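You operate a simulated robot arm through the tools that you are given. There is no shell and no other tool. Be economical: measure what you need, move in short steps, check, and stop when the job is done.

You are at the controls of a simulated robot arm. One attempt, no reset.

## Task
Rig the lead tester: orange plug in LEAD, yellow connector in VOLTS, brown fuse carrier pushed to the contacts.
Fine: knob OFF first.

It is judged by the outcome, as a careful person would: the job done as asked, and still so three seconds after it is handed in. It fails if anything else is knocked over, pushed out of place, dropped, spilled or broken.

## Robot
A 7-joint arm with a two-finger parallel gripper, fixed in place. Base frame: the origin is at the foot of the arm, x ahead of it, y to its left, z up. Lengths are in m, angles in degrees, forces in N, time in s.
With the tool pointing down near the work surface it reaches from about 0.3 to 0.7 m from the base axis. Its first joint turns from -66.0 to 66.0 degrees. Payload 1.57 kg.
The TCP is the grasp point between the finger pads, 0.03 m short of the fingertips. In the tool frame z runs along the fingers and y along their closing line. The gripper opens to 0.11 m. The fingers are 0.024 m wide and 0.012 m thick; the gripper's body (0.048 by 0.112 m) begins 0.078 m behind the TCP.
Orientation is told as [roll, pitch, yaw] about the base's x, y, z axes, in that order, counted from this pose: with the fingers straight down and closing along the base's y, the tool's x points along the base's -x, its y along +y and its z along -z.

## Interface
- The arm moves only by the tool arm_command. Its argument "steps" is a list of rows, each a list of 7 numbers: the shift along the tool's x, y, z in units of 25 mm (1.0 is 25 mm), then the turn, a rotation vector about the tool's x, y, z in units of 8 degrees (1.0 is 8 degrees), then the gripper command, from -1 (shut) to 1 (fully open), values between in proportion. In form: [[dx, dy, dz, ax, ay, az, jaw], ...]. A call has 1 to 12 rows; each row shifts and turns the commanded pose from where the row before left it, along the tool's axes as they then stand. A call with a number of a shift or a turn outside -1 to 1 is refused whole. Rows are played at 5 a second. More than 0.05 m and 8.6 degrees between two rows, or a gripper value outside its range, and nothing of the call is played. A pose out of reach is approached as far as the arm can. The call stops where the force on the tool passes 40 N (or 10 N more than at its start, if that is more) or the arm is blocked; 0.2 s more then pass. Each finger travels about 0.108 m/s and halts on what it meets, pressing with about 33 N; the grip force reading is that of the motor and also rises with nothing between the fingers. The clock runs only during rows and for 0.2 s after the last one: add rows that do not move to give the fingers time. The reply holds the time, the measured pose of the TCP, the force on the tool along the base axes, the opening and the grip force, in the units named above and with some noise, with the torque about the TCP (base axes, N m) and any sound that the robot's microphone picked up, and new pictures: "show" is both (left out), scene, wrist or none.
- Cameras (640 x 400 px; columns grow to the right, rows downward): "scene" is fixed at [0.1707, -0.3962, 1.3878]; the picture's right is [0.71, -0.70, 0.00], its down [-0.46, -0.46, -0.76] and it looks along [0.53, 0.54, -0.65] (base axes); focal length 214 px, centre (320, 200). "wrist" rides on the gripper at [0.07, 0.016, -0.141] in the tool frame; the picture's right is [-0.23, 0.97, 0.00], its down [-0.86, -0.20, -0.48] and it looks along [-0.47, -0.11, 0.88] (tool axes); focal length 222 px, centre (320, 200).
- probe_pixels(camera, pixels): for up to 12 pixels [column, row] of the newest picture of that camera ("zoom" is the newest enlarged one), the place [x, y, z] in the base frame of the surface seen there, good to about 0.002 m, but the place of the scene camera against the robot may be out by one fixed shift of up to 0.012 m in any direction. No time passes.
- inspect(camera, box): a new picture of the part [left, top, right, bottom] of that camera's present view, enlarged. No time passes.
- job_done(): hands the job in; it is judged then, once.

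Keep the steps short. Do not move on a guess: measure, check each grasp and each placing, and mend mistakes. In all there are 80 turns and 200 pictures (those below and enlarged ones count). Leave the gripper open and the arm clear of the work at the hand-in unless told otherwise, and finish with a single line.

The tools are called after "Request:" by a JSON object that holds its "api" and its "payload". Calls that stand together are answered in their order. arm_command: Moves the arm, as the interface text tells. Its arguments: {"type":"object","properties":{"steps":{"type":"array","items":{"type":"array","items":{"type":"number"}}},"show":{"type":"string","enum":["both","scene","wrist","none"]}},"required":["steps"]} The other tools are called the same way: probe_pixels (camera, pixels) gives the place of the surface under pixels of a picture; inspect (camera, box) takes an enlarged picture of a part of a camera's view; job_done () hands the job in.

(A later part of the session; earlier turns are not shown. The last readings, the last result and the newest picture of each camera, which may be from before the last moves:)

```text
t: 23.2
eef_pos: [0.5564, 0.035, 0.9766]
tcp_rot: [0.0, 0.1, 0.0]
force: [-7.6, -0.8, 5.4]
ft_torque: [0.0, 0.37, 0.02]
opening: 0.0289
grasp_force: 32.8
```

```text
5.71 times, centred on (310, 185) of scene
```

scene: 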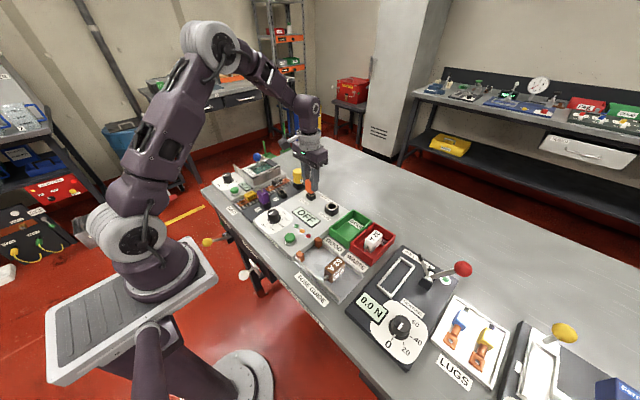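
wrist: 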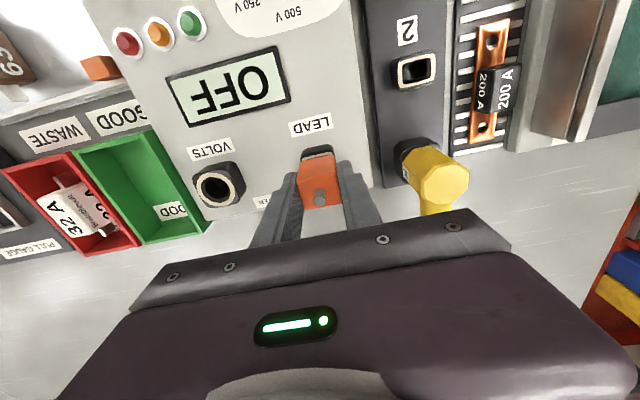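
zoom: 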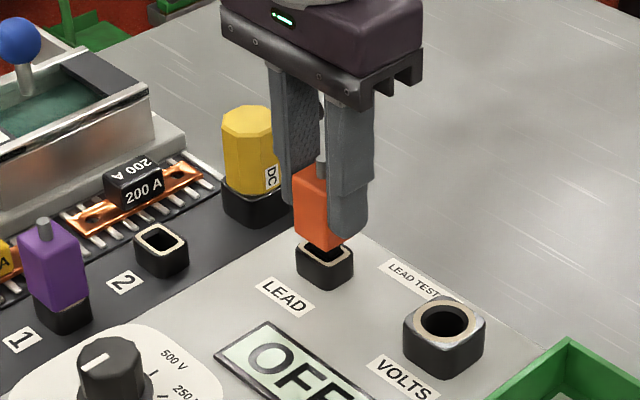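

It's entering; −7.6 N in x says I'm ~1 mm too far +x. I ease back 1 mm and keep going down.

Request:
{"api": "arm_command", "payload": {"steps": [[0.05, 0, 0.1, 0, 0, 0, -1], [0, 0, 0.15, 0, 0, 0, -1], [0, 0, 0.12, 0, 0, 0, -1], [0, 0, 0.1, 0, 0, 0, -1], [0, 0, 0, 0, 0, 0, -1]], "show": "wrist"}}

Request:
{"api": "inspect", "payload": {"camera": "scene", "box": [275, 150, 345, 220]}}

```text
t: 24.4
eef_pos: [0.5564, 0.0355, 0.966]
tcp_rot: [0.0, -0.3, -0.1]
force: [-3.3, 3.5, 32.2]
ft_torque: [0.07, 0.17, 0.0]
opening: 0.029
grasp_force: 32.5
```

wrist: 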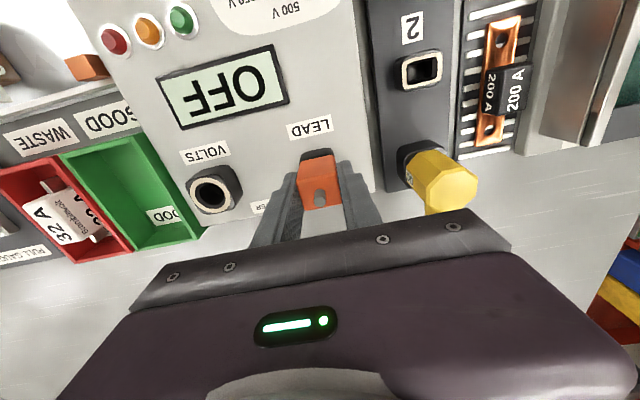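

```text
5.71 times, centred on (310, 185) of scene
```

zoom: 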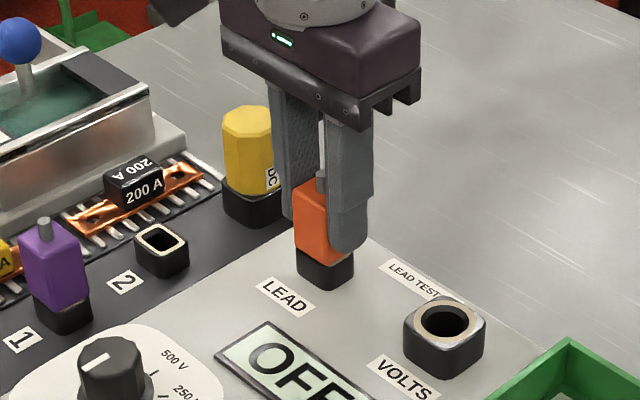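

Seated at z 0.966 with 32 N contact, no gap visible. Ease the pressure, release, rise.

Request:
{"api": "arm_command", "payload": {"steps": [[0, 0, -0.1, 0, 0, 0, -1], [0, 0, 0, 0, 0, 0, 0.1], [0, 0, 0, 0, 0, 0, 0.1], [0, 0, 0, 0, 0, 0, 0.1], [0, 0, -0.9, 0, 0, 0, 0.1], [0, 0, -0.9, 0, 0, 0, 0.1], [0, 0, -0.9, 0, 0, 0, 0.5], [0, 0, -0.9, 0, 0, 0, 1], [0, 0, -0.9, 0, 0, 0, 1], [0, 0, 0, 0, 0, 0, 1]]}}

Request:
{"api": "inspect", "payload": {"camera": "scene", "box": [275, 150, 345, 220]}}

Request:
{"api": "inspect", "payload": {"camera": "wrist", "box": [200, 80, 420, 240]}}

```text
t: 26.6
eef_pos: [0.5564, 0.0341, 1.0797]
tcp_rot: [-0.1, 0.1, 0.0]
force: [-1.2, 0.6, -0.4]
ft_torque: [-0.02, -0.02, 0.01]
opening: 0.1103
grasp_force: 0.2
```

scene: 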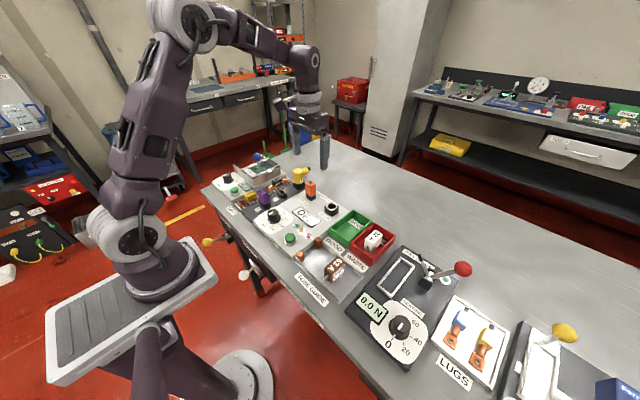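
wrist: 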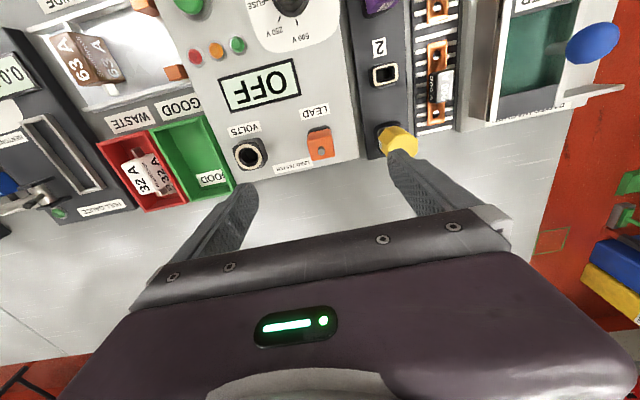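

```text
5.71 times, centred on (310, 185) of scene
```

zoom: 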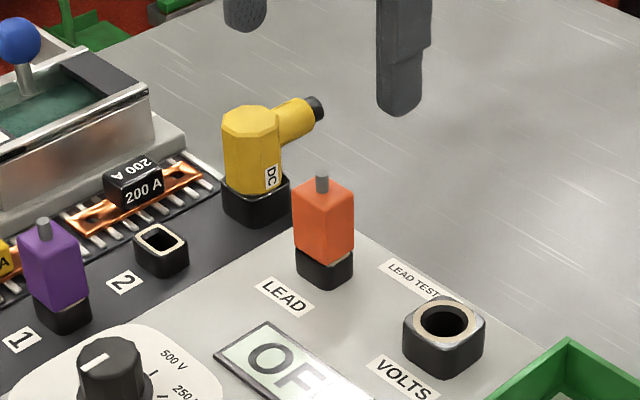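

```text
2.50 times, centred on (310, 160) of wrist
```

zoom: 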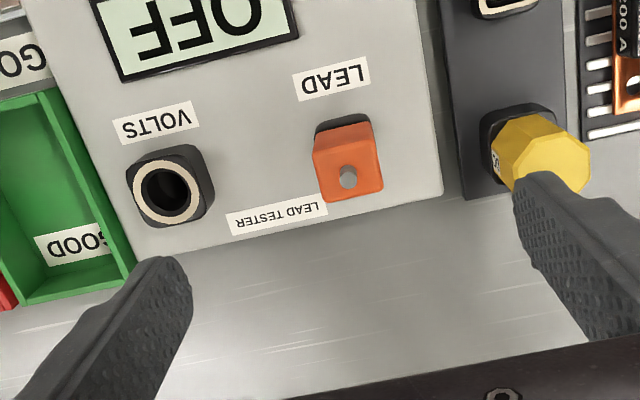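

Orange is in LEAD. Now study VOLTS and the yellow connector.

Request:
{"api": "inspect", "payload": {"camera": "wrist", "box": [220, 125, 280, 180]}}

Request:
{"api": "inspect", "payload": {"camera": "scene", "box": [285, 160, 315, 190]}}

Request:
{"api": "inspect", "payload": {"camera": "wrist", "box": [365, 110, 435, 175]}}

```text
7.27 times, centred on (250, 152) of wrist
```

zoom: 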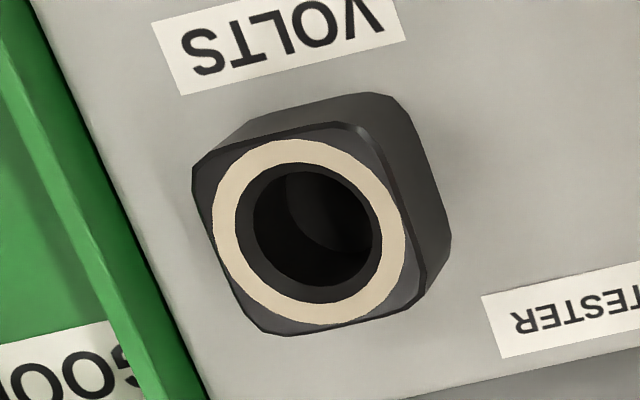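

```text
13.33 times, centred on (300, 175) of scene
```

zoom: 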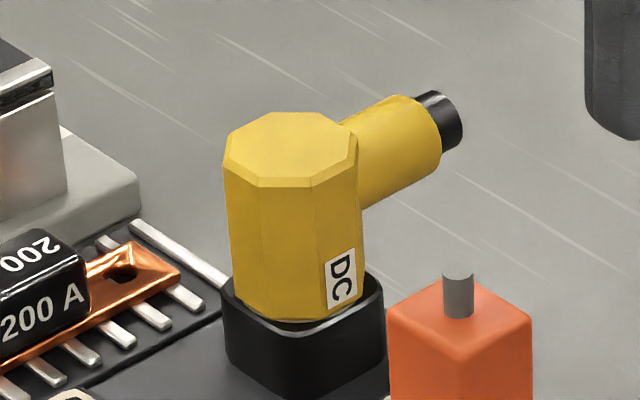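

```text
6.15 times, centred on (400, 142) of wrist
```

zoom: 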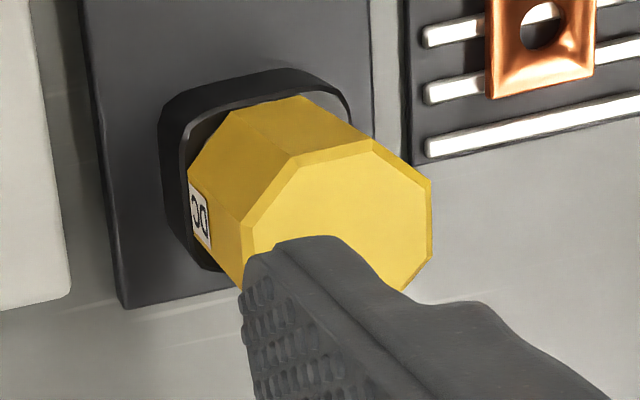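

Request:
{"api": "probe_pixels", "payload": {"camera": "wrist", "pixels": [[237, 157], [260, 153], [246, 145.6], [251, 167], [244, 155]]}}

Request:
{"api": "arm_command", "payload": {"steps": [[0.7, 0.9, 0, 0, 0, 0, 1], [0.7, 0.9, 0, 0, 0, 0, 1], [0.7, 0.9, 0, 0, 0, 0, 1], [0, 0.9, 0, 0, 0, 0, 1], [0, 0, 0, 0, 0, 0, 1]], "show": "wrist"}}

Request:
{"api": "inspect", "payload": {"camera": "wrist", "box": [270, 110, 390, 220]}}

```text
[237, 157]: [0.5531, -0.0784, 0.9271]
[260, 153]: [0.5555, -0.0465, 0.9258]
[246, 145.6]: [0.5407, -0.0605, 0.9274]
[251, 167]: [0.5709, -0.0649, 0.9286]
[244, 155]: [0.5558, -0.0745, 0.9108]
```

```text
t: 27.8
eef_pos: [0.5032, 0.127, 1.0813]
tcp_rot: [0.0, 0.0, 0.0]
force: [-0.5, 0.0, -0.4]
ft_torque: [0.03, 0.0, 0.01]
opening: 0.1103
grasp_force: 0.0
```

wrist: 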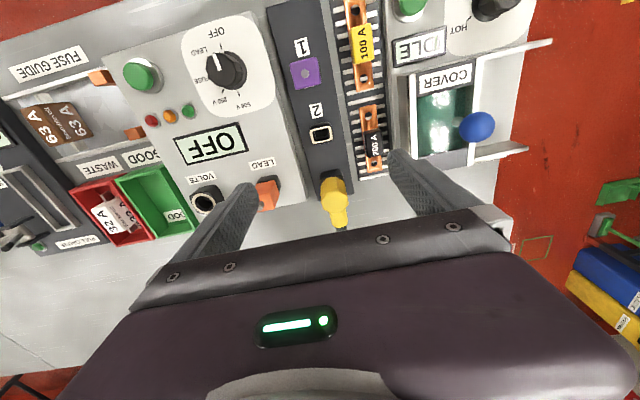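

```text
3.64 times, centred on (330, 165) of wrist
```

zoom: 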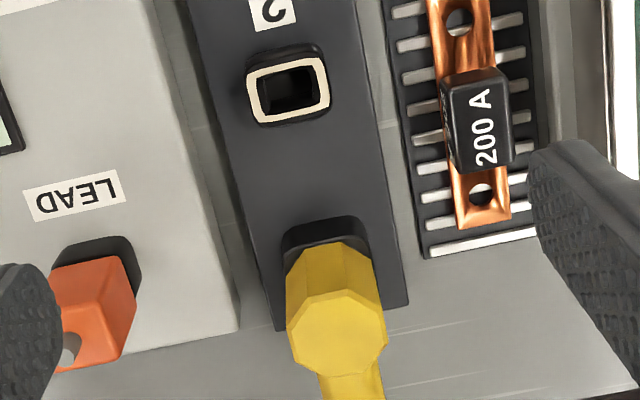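

Request:
{"api": "probe_pixels", "payload": {"camera": "zoom", "pixels": [[290, 335], [385, 330], [338, 292], [340, 372], [322, 298], [295, 290], [378, 285], [330, 255], [345, 392], [328, 392], [382, 392], [340, 332]]}}

Request:
{"api": "inspect", "payload": {"camera": "wrist", "box": [310, 165, 360, 235]}}

```text
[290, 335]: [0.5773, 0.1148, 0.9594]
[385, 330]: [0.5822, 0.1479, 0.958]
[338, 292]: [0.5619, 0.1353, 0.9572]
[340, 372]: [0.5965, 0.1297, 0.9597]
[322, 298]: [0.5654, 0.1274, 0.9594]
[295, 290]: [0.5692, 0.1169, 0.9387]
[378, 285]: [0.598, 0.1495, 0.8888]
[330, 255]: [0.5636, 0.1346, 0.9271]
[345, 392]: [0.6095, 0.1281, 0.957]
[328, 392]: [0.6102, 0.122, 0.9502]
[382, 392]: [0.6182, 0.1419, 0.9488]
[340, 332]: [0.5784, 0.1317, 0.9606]
```

```text
5.71 times, centred on (335, 200) of wrist
```

zoom: 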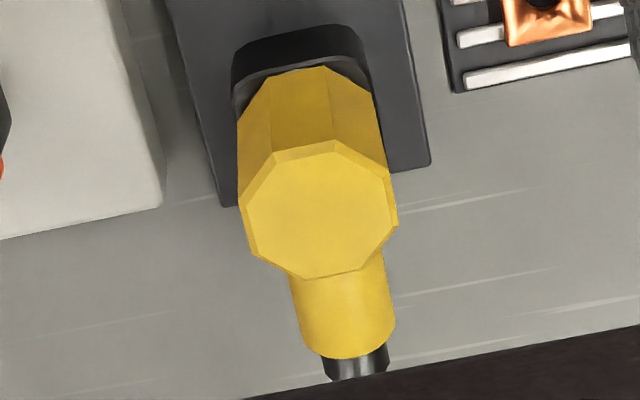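

Yellow body centre ≈(0.579, 0.1315), 35 mm across flats facing ±y, arm toward +x, top 0.960. VOLTS centre ≈(0.556, −0.0625), rim 0.927. Move above the yellow connector and part-descend.

Request:
{"api": "arm_command", "payload": {"steps": [[-1, 0.06, 0, 0, 0, 0, 0.6], [-1, 0.06, 0, 0, 0, 0, 0.25], [-1, 0.06, 0, 0, 0, 0, 0.25], [-0.03, 0, 0, 0, 0, 0, 0.25], [0, 0, 1, 0, 0, 0, 0.25], [0, 0, 1, 0, 0, 0, 0.25], [0, 0, 0.6, 0, 0, 0, 0.25], [0, 0, 0, 0, 0, 0, 0.25]]}}

Request:
{"api": "inspect", "payload": {"camera": "wrist", "box": [230, 90, 410, 230]}}

Request:
{"api": "inspect", "payload": {"camera": "scene", "box": [265, 135, 345, 205]}}

```text
t: 29.6
eef_pos: [0.5783, 0.1293, 1.0137]
tcp_rot: [0.0, 0.0, 0.1]
force: [-0.6, 1.0, 0.8]
ft_torque: [0.0, -0.01, 0.04]
opening: 0.0688
grasp_force: 0.0
```

scene: 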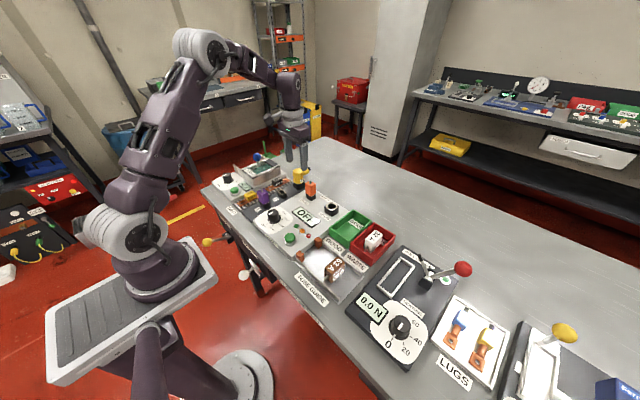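
wrist: 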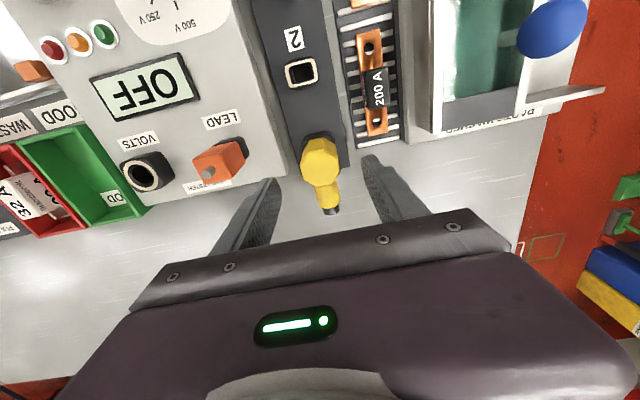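

```text
2.86 times, centred on (320, 160) of wrist
```

zoom: 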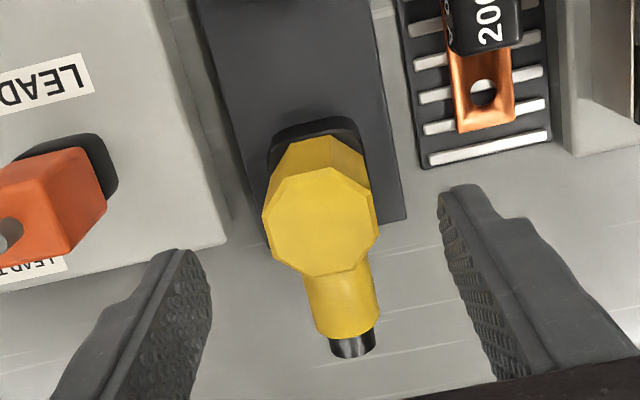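

```text
5.71 times, centred on (305, 170) of scene
```

zoom: 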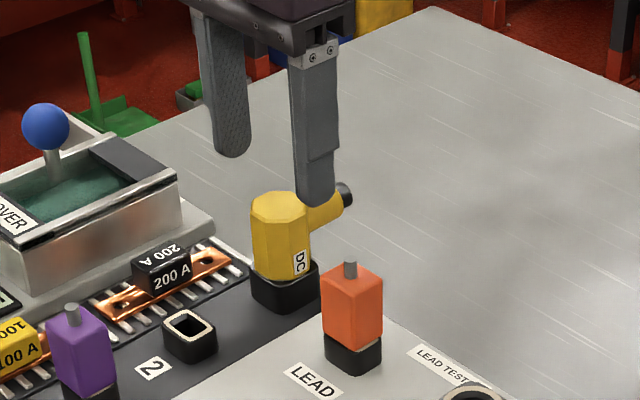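

Request:
{"api": "probe_pixels", "payload": {"camera": "zoom", "pixels": [[267, 228], [377, 215], [318, 176], [328, 270], [310, 130], [298, 178], [348, 170], [375, 190], [280, 260], [352, 345], [340, 300]]}}

```text
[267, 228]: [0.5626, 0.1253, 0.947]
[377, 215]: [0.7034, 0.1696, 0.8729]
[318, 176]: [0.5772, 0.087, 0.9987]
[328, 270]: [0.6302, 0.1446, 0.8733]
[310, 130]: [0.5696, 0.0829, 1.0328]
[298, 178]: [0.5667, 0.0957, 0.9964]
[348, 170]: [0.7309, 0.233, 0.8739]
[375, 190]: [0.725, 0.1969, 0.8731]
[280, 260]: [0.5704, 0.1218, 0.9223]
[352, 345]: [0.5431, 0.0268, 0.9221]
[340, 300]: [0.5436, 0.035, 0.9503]
```

Request:
{"api": "probe_pixels", "payload": {"camera": "wrist", "pixels": [[302, 168], [338.5, 165], [319.3, 152], [322.8, 183], [316.5, 134.5], [331, 210], [327, 195]]}}

```text
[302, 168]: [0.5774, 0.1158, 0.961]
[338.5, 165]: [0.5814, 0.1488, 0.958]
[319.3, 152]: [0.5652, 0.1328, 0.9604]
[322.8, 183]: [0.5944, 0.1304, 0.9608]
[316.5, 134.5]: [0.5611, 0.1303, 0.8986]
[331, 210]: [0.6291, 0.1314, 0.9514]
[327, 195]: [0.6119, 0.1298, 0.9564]
```

Centre (0.5795, 0.132). Small correction, descend to z 0.955, close.

Request:
{"api": "arm_command", "payload": {"steps": [[-0.04, 0.08, 0.8, 0, 0, 0, 0.25], [0, 0, 0.8, 0, 0, 0, 0.25], [0, 0, 0.73, 0, 0, 0, 0.25], [0, 0, 0, 0, 0, 0, 0.25], [0, 0, 0, 0, 0, 0, -1], [0, 0, 0, 0, 0, 0, -1], [0, 0, 0, 0, 0, 0, -1]], "show": "wrist"}}

```text
t: 31.2
eef_pos: [0.5812, 0.1321, 0.9562]
tcp_rot: [-0.1, 0.0, 0.0]
force: [-0.5, -8.7, -1.2]
ft_torque: [-0.31, 0.02, 0.03]
opening: 0.0356
grasp_force: 33.0
```

wrist: 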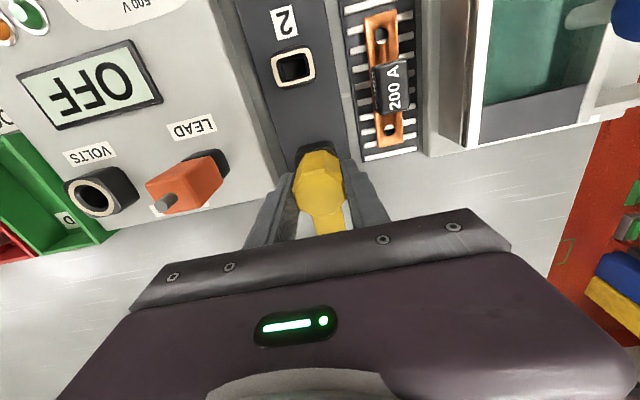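

Gripped at 35.6 mm. Pull up to z≈1.09 to clear the orange plug.

Request:
{"api": "arm_command", "payload": {"steps": [[0, -0.04, -0.4, 0, 0, 0, -1], [0, 0, -0.4, 0, 0, 0, -1], [0, 0, -0.8, 0, 0, 0, -1], [0, 0, -0.95, 0, 0, 0, -1], [0, 0, -0.95, 0, 0, 0, -1], [0, 0, -0.95, 0, 0, 0, -1], [0, 0, -0.95, 0, 0, 0, -1], [0, 0, 0, 0, 0, 0, -1]]}}

Request:
{"api": "inspect", "payload": {"camera": "scene", "box": [265, 115, 345, 185]}}

Request:
{"api": "inspect", "payload": {"camera": "wrist", "box": [230, 90, 410, 230]}}

```text
t: 33.0
eef_pos: [0.5803, 0.1298, 1.0925]
tcp_rot: [-0.1, 0.0, 0.0]
force: [-0.3, -0.5, -0.1]
ft_torque: [-0.02, 0.0, -0.02]
opening: 0.0003
grasp_force: 21.3
```

scene: 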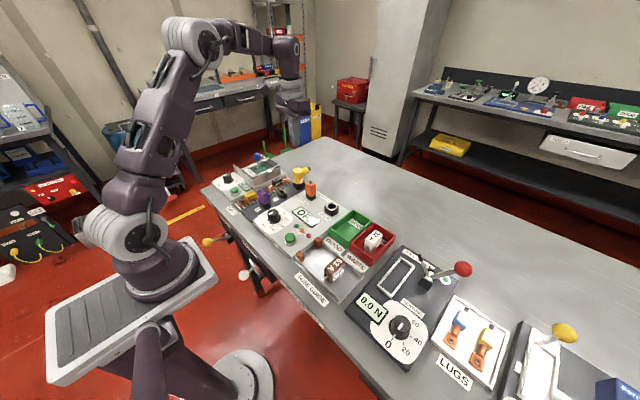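
wrist: 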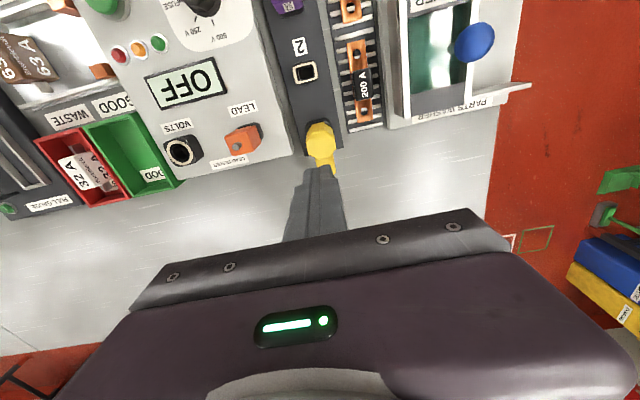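

```text
5.71 times, centred on (305, 150) of scene
```

zoom: 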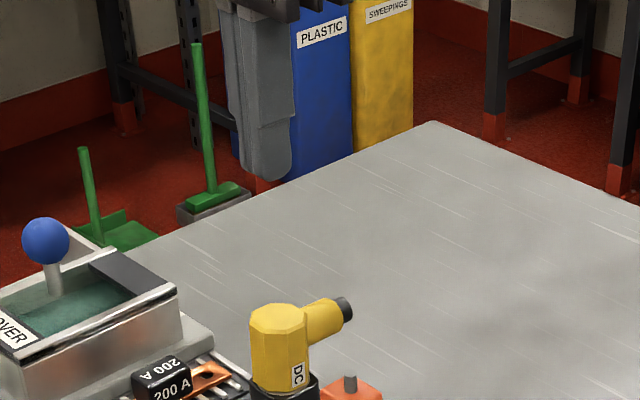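

```text
2.86 times, centred on (320, 160) of wrist
```

zoom: 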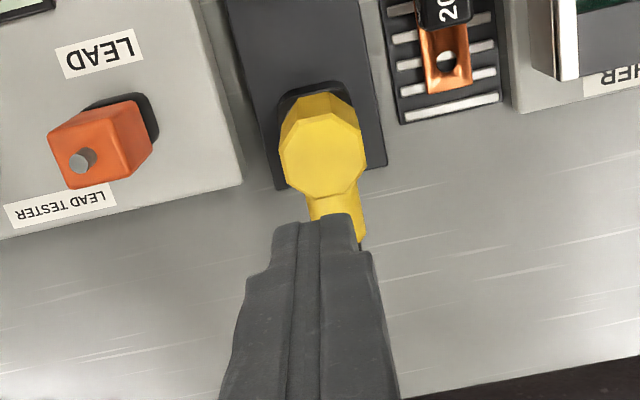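

The fingers slipped off: the yellow connector stayed in its dock. I reopen and grip deeper, then pull gently and read the force.

Request:
{"api": "arm_command", "payload": {"steps": [[0, 0.04, 0, 0, 0, 0, 0.25], [0, 0, 0, 0, 0, 0, 0.25], [0, 0, 1, 0, 0, 0, 0.25], [0, 0, 1, 0, 0, 0, 0.25], [0, 0, 1, 0, 0, 0, 0.25], [0, 0, 1, 0, 0, 0, 0.25], [0, 0, 1, 0, 0, 0, 0.25], [0, 0, 0.75, 0, 0, 0, 0.25], [0, 0, 0, 0, 0, 0, 0.25]]}}

Request:
{"api": "inspect", "payload": {"camera": "scene", "box": [275, 145, 335, 200]}}

Request:
{"api": "inspect", "payload": {"camera": "wrist", "box": [250, 110, 390, 240]}}

```text
t: 35.0
eef_pos: [0.5801, 0.1331, 0.9461]
tcp_rot: [0.1, 0.0, 0.1]
force: [0.5, 0.8, 0.5]
ft_torque: [-0.05, 0.02, 0.02]
opening: 0.0684
grasp_force: 0.1
```

scene: 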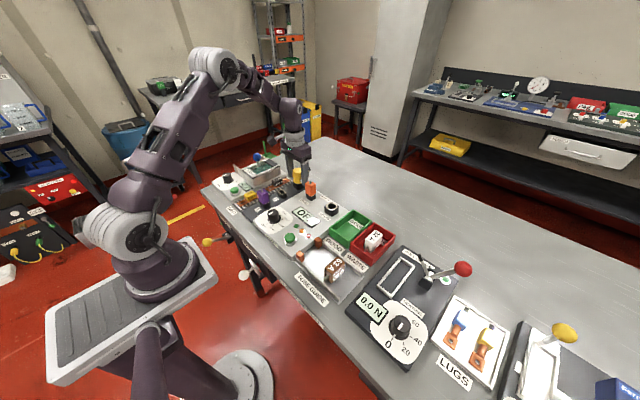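
wrist: 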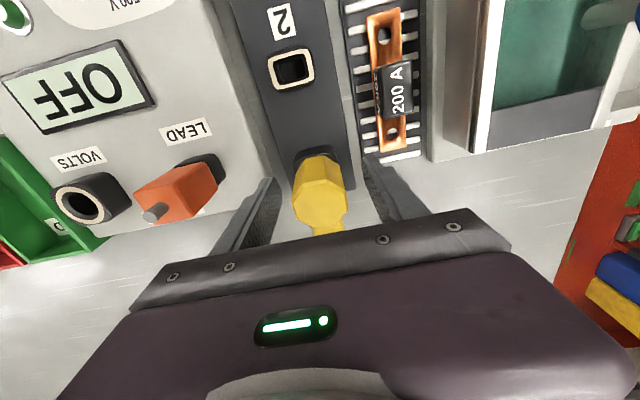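

```text
7.27 times, centred on (305, 172) of scene
```

zoom: 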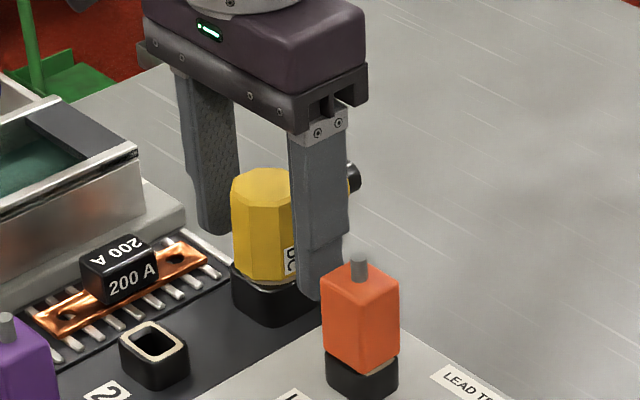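

```text
3.08 times, centred on (320, 175) of wrist
```

zoom: 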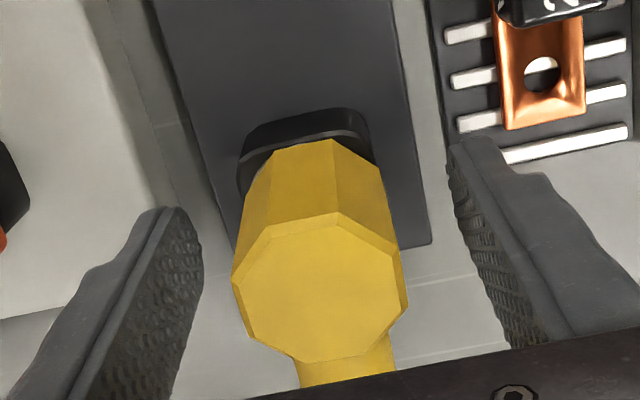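

Close and pull only 3 mm, to read the resistance.

Request:
{"api": "arm_command", "payload": {"steps": [[0, 0, 0, 0, 0, 0, -1], [0, 0, 0, 0, 0, 0, -1], [0, 0, 0, 0, 0, 0, -1], [0, 0, -0.06, 0, 0, 0, -1], [0, 0, -0.06, 0, 0, 0, -1], [0, 0, 0, 0, 0, 0, -1]], "show": "none"}}

```text
t: 36.4
eef_pos: [0.5803, 0.1313, 0.9502]
tcp_rot: [0.0, -0.1, 0.0]
force: [-1.9, -13.1, 0.9]
ft_torque: [-0.45, 0.05, 0.01]
opening: 0.0357
grasp_force: 33.1
```

Request:
{"api": "inspect", "payload": {"camera": "scene", "box": [275, 145, 335, 200]}}

Request:
{"api": "arm_command", "payload": {"steps": [[0, -0.04, -0.06, 0, 0, 0, -1], [0, -0.02, -0.06, 0, 0, 0, -1], [0, 0, -0.06, 0, 0, 0, -1], [0, 0, 0, 0, 0, 0, -1]]}}

Request:
{"api": "inspect", "payload": {"camera": "scene", "box": [275, 145, 335, 200]}}

```text
7.27 times, centred on (305, 172) of scene
```

zoom: 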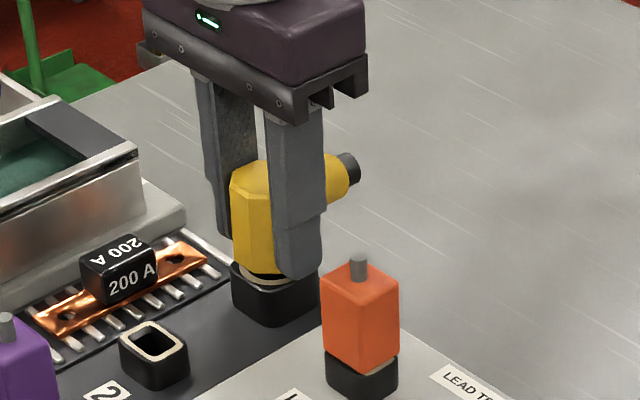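

```text
t: 37.4
eef_pos: [0.58, 0.1304, 0.9547]
tcp_rot: [0.1, 0.0, 0.0]
force: [-0.3, -1.6, -2.8]
ft_torque: [-0.08, 0.03, -0.01]
opening: 0.0357
grasp_force: 33.3
```

scene: 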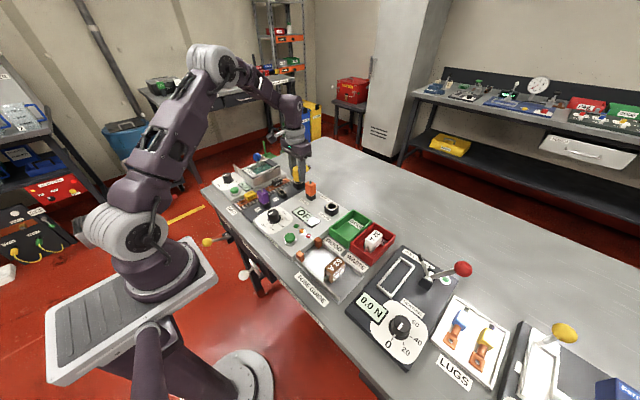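
wrist: 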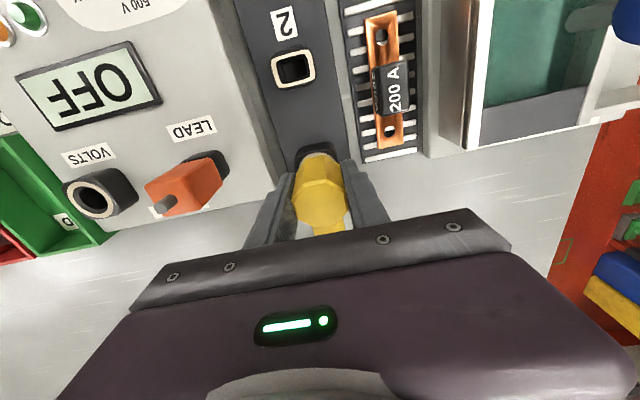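

```text
7.27 times, centred on (305, 172) of scene
```

zoom: 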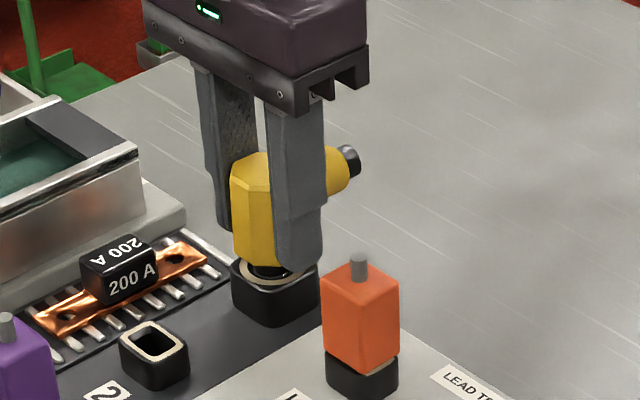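

It rises with the grip now (rim visible below, only −2.8 N). Continue up slowly.

Request:
{"api": "arm_command", "payload": {"steps": [[0, 0, -0.15, 0, 0, 0, -1], [0, 0, -0.15, 0, 0, 0, -1], [0, 0, -0.2, 0, 0, 0, -1], [0, 0, -0.2, 0, 0, 0, -1], [0, 0, -0.2, 0, 0, 0, -1], [0, 0, 0, 0, 0, 0, -1]]}}

Request:
{"api": "inspect", "payload": {"camera": "scene", "box": [275, 135, 335, 190]}}

```text
t: 38.8
eef_pos: [0.5799, 0.1309, 0.9778]
tcp_rot: [0.0, 0.0, 0.1]
force: [0.0, 0.1, -1.7]
ft_torque: [0.0, 0.0, 0.01]
opening: 0.0358
grasp_force: 33.2
```

scene: 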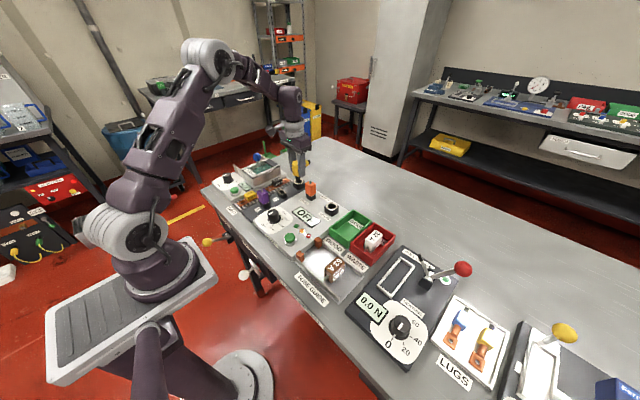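
wrist: 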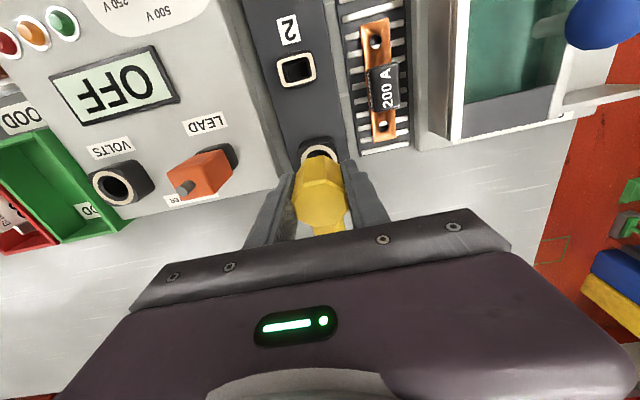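

```text
7.27 times, centred on (305, 162) of scene
```

zoom: 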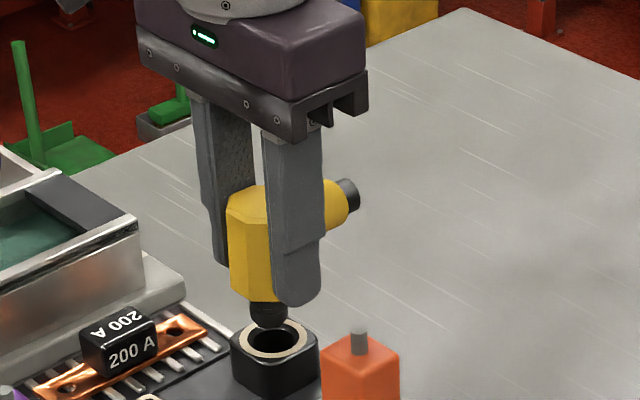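

Free of the dock and held. Rise slowly to z≈1.06.

Request:
{"api": "arm_command", "payload": {"steps": [[0, 0, -0.4, 0, 0, 0, -1], [0, 0, -0.6, 0, 0, 0, -1], [0, 0, -0.6, 0, 0, 0, -1], [0, 0, -0.6, 0, 0, 0, -1], [0, 0, -0.6, 0, 0, 0, -1], [0, 0, -0.5, 0, 0, 0, -1], [0, 0, 0, 0, 0, 0, -1]]}}

Request:
{"api": "inspect", "payload": {"camera": "scene", "box": [265, 100, 345, 190]}}

Request:
{"api": "inspect", "payload": {"camera": "wrist", "box": [250, 110, 390, 240]}}

```text
t: 40.4
eef_pos: [0.5795, 0.1312, 1.0601]
tcp_rot: [-0.1, 0.1, 0.0]
force: [-0.6, 0.2, -2.0]
ft_torque: [-0.05, 0.01, 0.03]
opening: 0.0354
grasp_force: 32.6
```

scene: 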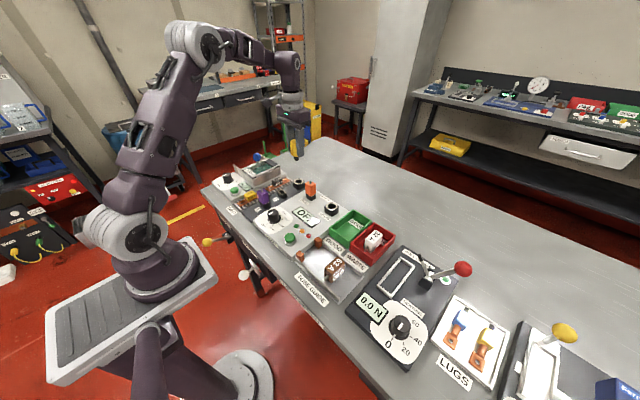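
wrist: 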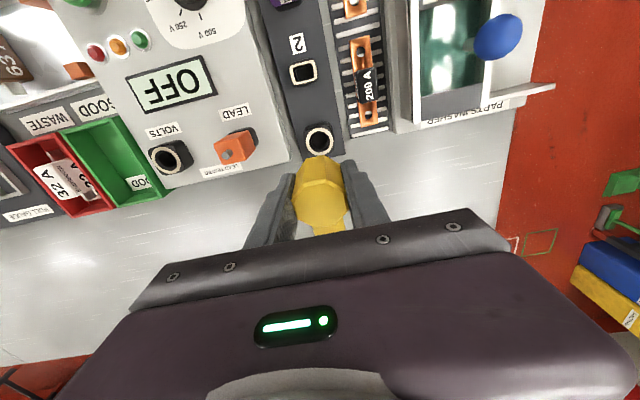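

```text
4.44 times, centred on (305, 145) of scene
```

zoom: 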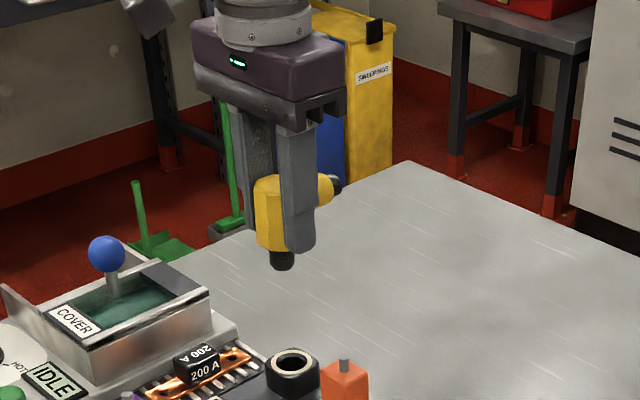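

```text
3.08 times, centred on (320, 175) of wrist
```

zoom: 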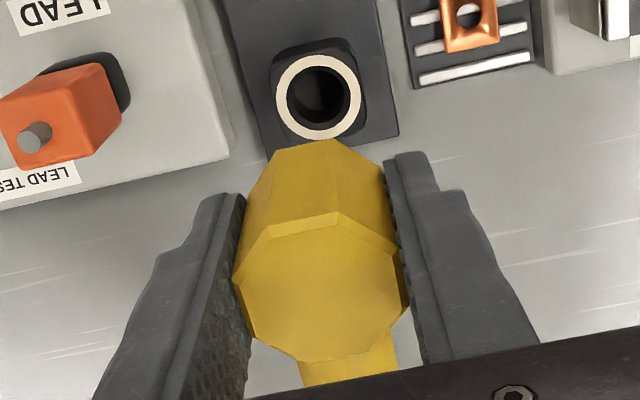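

Request:
{"api": "probe_pixels", "payload": {"camera": "wrist", "pixels": [[307.7, 142.6], [331.1, 140], [317.8, 130.2], [320.7, 153.3]]}}

Request:
{"api": "inspect", "payload": {"camera": "wrist", "box": [140, 130, 200, 185]}}

```text
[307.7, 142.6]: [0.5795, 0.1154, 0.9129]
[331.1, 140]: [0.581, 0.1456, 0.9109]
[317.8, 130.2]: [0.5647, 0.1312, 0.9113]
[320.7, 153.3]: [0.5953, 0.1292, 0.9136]
```

```text
7.27 times, centred on (170, 158) of wrist
```

zoom: 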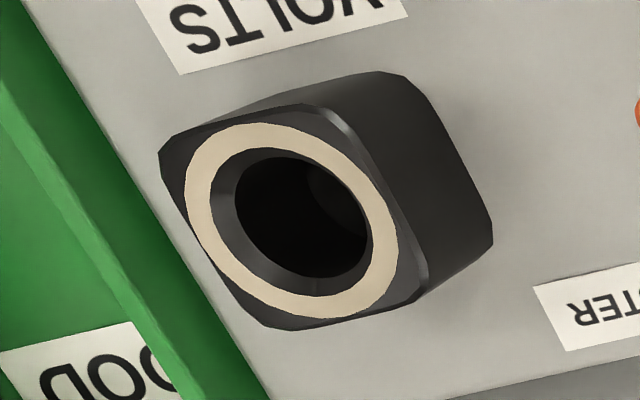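

Request:
{"api": "probe_pixels", "payload": {"camera": "zoom", "pixels": [[200, 200], [384, 235], [250, 137], [325, 303], [228, 258], [348, 175], [205, 170], [370, 285]]}}

```text
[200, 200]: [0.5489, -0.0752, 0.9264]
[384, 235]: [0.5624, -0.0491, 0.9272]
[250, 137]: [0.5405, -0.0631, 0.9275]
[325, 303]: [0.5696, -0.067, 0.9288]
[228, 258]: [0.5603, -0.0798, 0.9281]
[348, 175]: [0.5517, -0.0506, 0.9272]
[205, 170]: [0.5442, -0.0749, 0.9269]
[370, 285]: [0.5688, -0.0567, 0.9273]
```

VOLTS centre ≈(0.5557, −0.0635). Carry across at z 1.06 (pin clears orange by ~28 mm).

Request:
{"api": "arm_command", "payload": {"steps": [[0, -0.973, 0, 0, 0, 0, -1], [0, -0.973, 0, 0, 0, 0, -1], [0, -0.973, 0, 0, 0, 0, -1], [0, -0.973, 0, 0, 0, 0, -1], [0, -0.973, 0, 0, 0, 0, -1], [0, -0.973, 0, 0, 0, 0, -1], [0, -0.973, 0, 0, 0, 0, -1], [0, -0.973, 0, 0, 0, 0, -1], [0.48, 0, 0, 0, 0, 0, -1], [0.48, 0, 0.5, 0, 0, 0, -1], [0, 0, 0.5, 0, 0, 0, -1], [0, 0, 0, 0, 0, 0, -1]]}}

Request:
{"api": "inspect", "payload": {"camera": "scene", "box": [290, 140, 370, 230]}}

Request:
{"api": "inspect", "payload": {"camera": "wrist", "box": [250, 110, 390, 240]}}

```text
t: 43.0
eef_pos: [0.5568, -0.0637, 1.0364]
tcp_rot: [0.0, 0.1, -0.1]
force: [0.5, -0.8, -1.4]
ft_torque: [-0.01, 0.02, 0.0]
opening: 0.0357
grasp_force: 32.7
```

scene: 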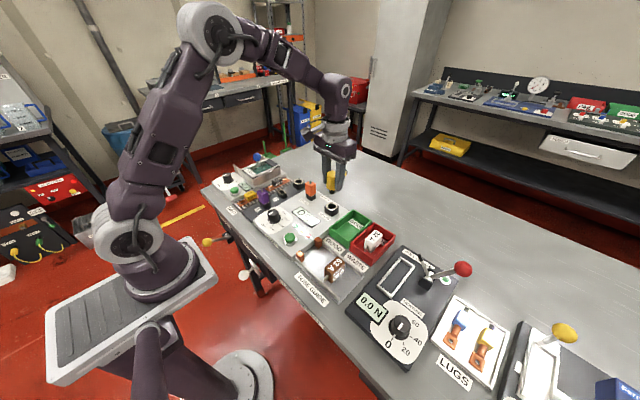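
wrist: 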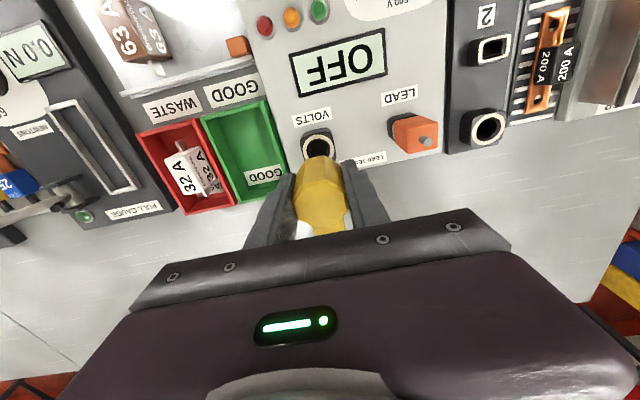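

```text
4.44 times, centred on (330, 185) of scene
```

zoom: 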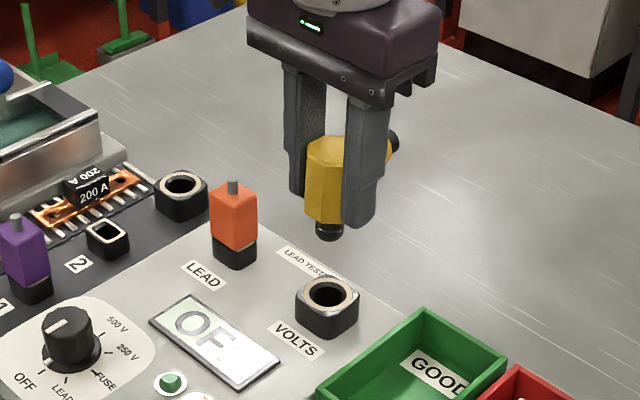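

```text
3.08 times, centred on (320, 175) of wrist
```

zoom: 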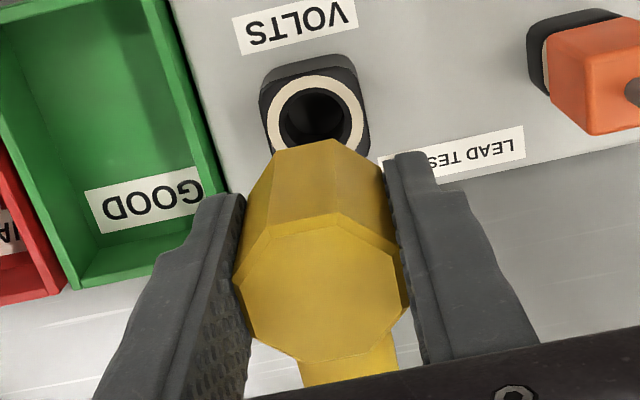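

Request:
{"api": "probe_pixels", "payload": {"camera": "zoom", "pixels": [[272, 118], [357, 105], [309, 80], [240, 275], [403, 262], [320, 145], [280, 95], [345, 85]]}}

```text
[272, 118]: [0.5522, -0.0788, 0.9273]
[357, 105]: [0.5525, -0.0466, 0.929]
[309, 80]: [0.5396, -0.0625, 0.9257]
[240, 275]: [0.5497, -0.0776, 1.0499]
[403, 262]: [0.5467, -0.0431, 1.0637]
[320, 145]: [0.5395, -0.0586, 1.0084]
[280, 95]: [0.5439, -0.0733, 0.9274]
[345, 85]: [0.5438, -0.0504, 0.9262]
```

Ring centre reads (0.555, −0.0625). 1 mm correction, then descend to just entering.

Request:
{"api": "arm_command", "payload": {"steps": [[0.03, 0.045, 0.5, 0, 0, 0, -1], [0, 0, 0.6, 0, 0, 0, -1], [0, 0, 0.5, 0, 0, 0, -1], [0, 0, 0.4, 0, 0, 0, -1], [0, 0, 0.25, 0, 0, 0, -1], [0, 0, 0.2, 0, 0, 0, -1], [0, 0, 0, 0, 0, 0, -1]]}}

Request:
{"api": "inspect", "payload": {"camera": "scene", "box": [295, 160, 365, 230]}}

```text
t: 44.6
eef_pos: [0.5553, -0.0635, 0.9755]
tcp_rot: [-0.1, 0.0, -0.1]
force: [0.1, -9.5, 0.7]
ft_torque: [-0.4, 0.0, 0.04]
opening: 0.0357
grasp_force: 33.0
```

scene: 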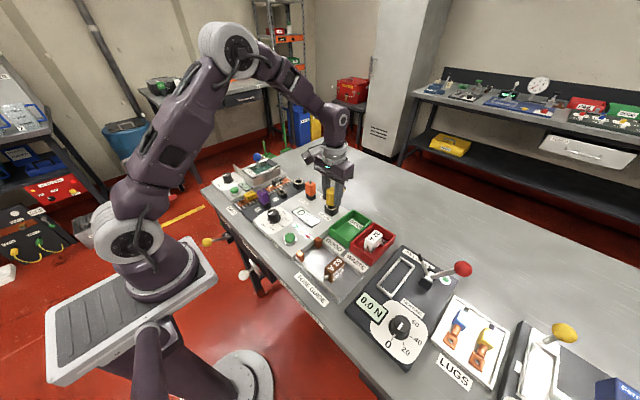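
wrist: 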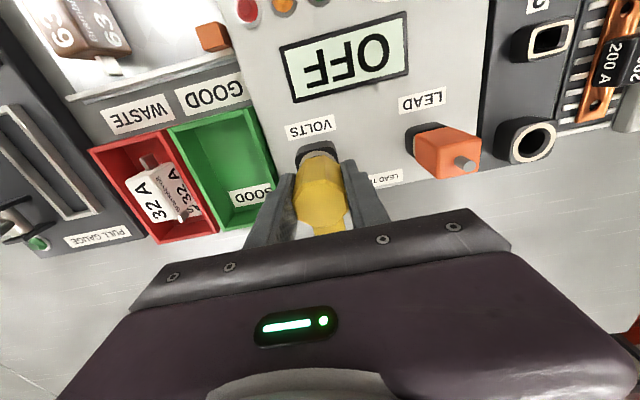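

```text
5.71 times, centred on (330, 195) of scene
```

zoom: 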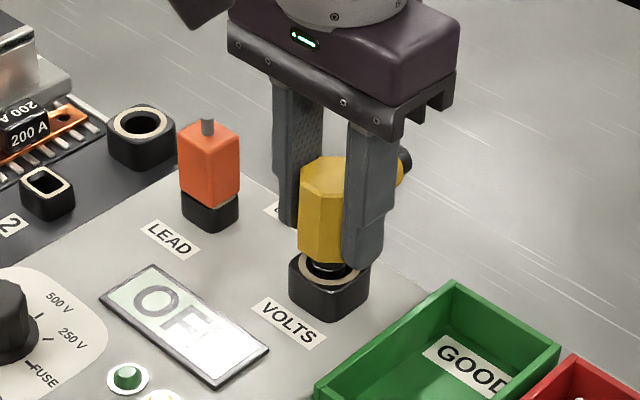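

It is entering VOLTS; −9.5 N in y shows I over-corrected ~1 mm to +y. Undo that and continue down slowly.

Request:
{"api": "arm_command", "payload": {"steps": [[0, -0.05, 0.06, 0, 0, 0, -1], [0, 0, 0.15, 0, 0, 0, -1], [0, 0, 0.15, 0, 0, 0, -1], [0, 0, 0.12, 0, 0, 0, -1], [0, 0, 0.08, 0, 0, 0, -1], [0, 0, 0, 0, 0, 0, -1]]}}

Request:
{"api": "inspect", "payload": {"camera": "scene", "box": [295, 160, 365, 230]}}

```text
t: 46.0
eef_pos: [0.5561, -0.0643, 0.9607]
tcp_rot: [0.0, -0.2, -0.1]
force: [-0.1, 1.0, 6.1]
ft_torque: [-0.01, -0.09, -0.03]
opening: 0.0356
grasp_force: 33.0
```

scene: 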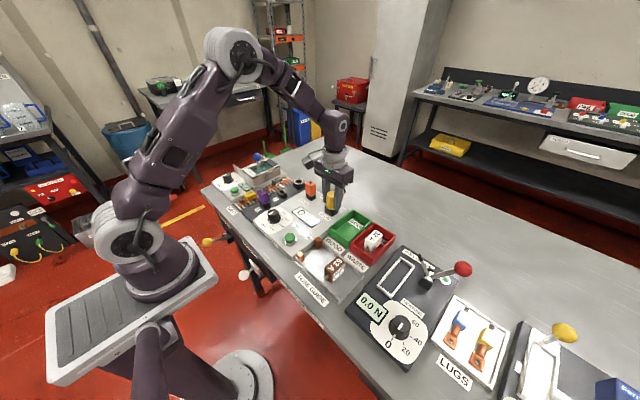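
wrist: 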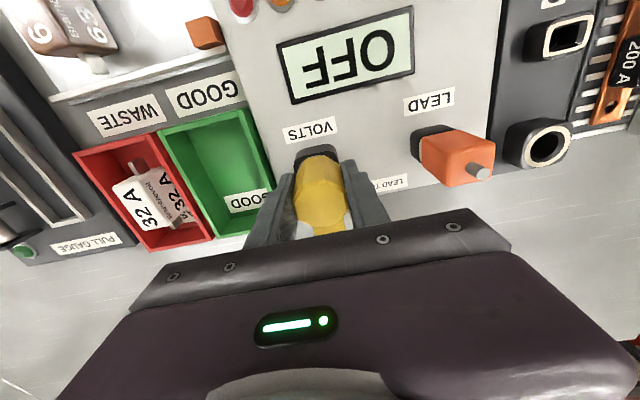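

```text
5.71 times, centred on (330, 195) of scene
```

zoom: 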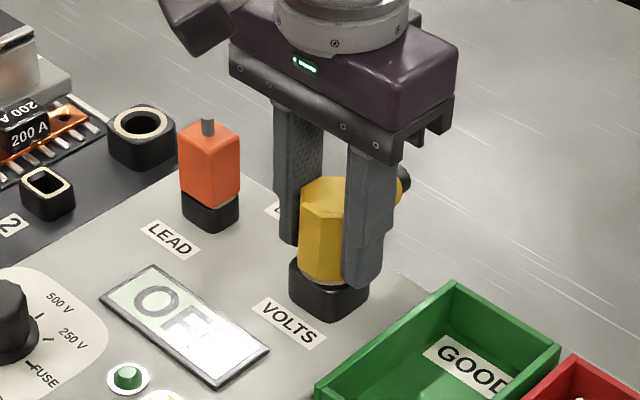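

Nearly seated (6 N). Push 2 mm more to bottom out.

Request:
{"api": "arm_command", "payload": {"steps": [[0, 0, 0.05, 0, 0, 0, -1], [0, 0, 0.05, 0, 0, 0, -1], [0, 0, 0, 0, 0, 0, -1]], "show": "none"}}

Request:
{"api": "inspect", "payload": {"camera": "scene", "box": [310, 180, 350, 220]}}

```text
t: 46.8
eef_pos: [0.5556, -0.065, 0.9594]
tcp_rot: [0.0, -0.1, 0.0]
force: [-5.7, -3.3, 31.5]
ft_torque: [-0.04, -0.15, -0.03]
opening: 0.0358
grasp_force: 33.3
```

```text
10.00 times, centred on (330, 200) of scene
```

zoom: 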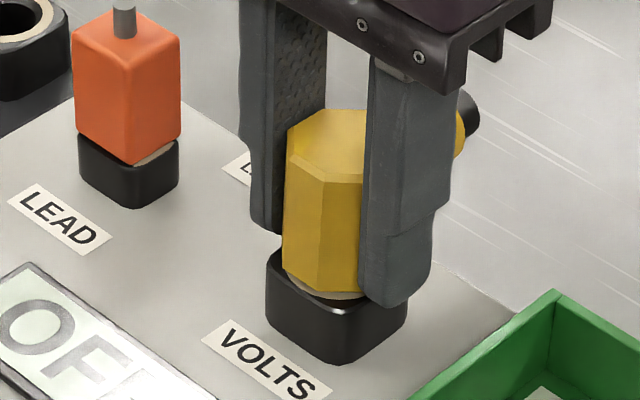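

Bottomed at 31 N. Ease, release, rise clear, then check.

Request:
{"api": "arm_command", "payload": {"steps": [[0, 0, -0.1, 0, 0, 0, -1], [0, 0, 0, 0, 0, 0, 0.25], [0, 0, 0, 0, 0, 0, 0.25], [0, 0, 0, 0, 0, 0, 0.25], [0, 0, -0.9, 0, 0, 0, 0.25], [0, 0, -0.9, 0, 0, 0, 0.25], [0, 0, -0.9, 0, 0, 0, 0.5], [0, 0, -0.9, 0, 0, 0, 1], [0, 0, -0.9, 0, 0, 0, 1], [0, 0, 0, 0, 0, 0, 1]]}}

Request:
{"api": "inspect", "payload": {"camera": "scene", "box": [295, 170, 355, 220]}}

Request:
{"api": "inspect", "payload": {"camera": "wrist", "box": [240, 100, 420, 220]}}

```text
t: 49.0
eef_pos: [0.5537, -0.064, 1.0729]
tcp_rot: [0.1, 0.1, 0.0]
force: [-0.5, 0.5, -0.2]
ft_torque: [0.01, 0.0, 0.03]
opening: 0.1099
grasp_force: 0.0
```

scene: 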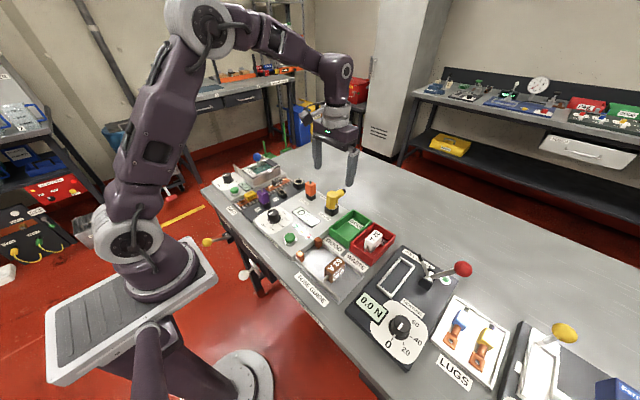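
wrist: 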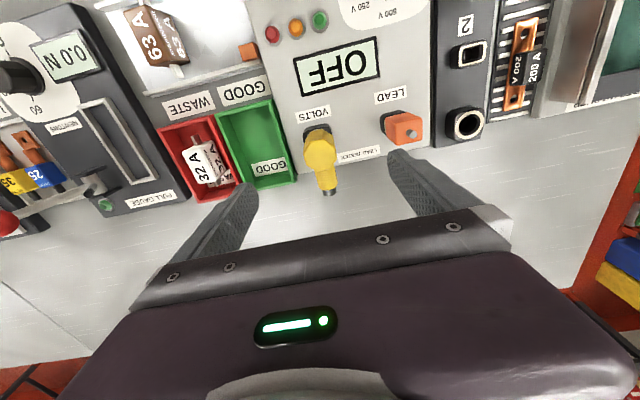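

```text
8.00 times, centred on (325, 195) of scene
```

zoom: 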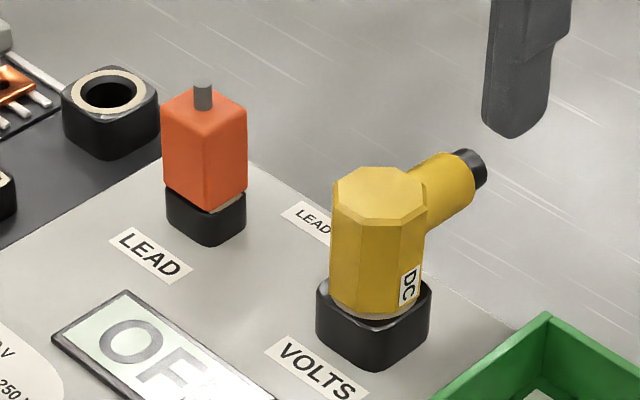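

```text
3.33 times, centred on (330, 160) of wrist
```

zoom: 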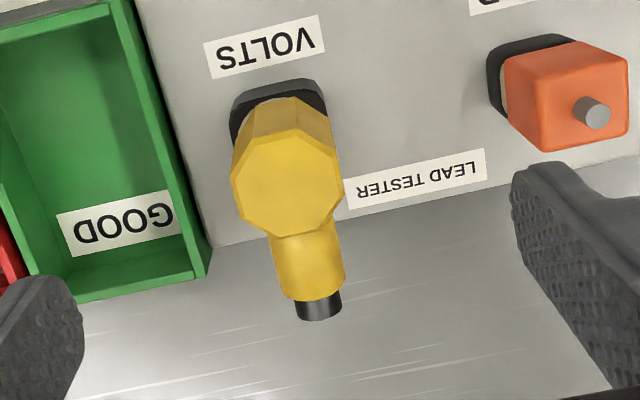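

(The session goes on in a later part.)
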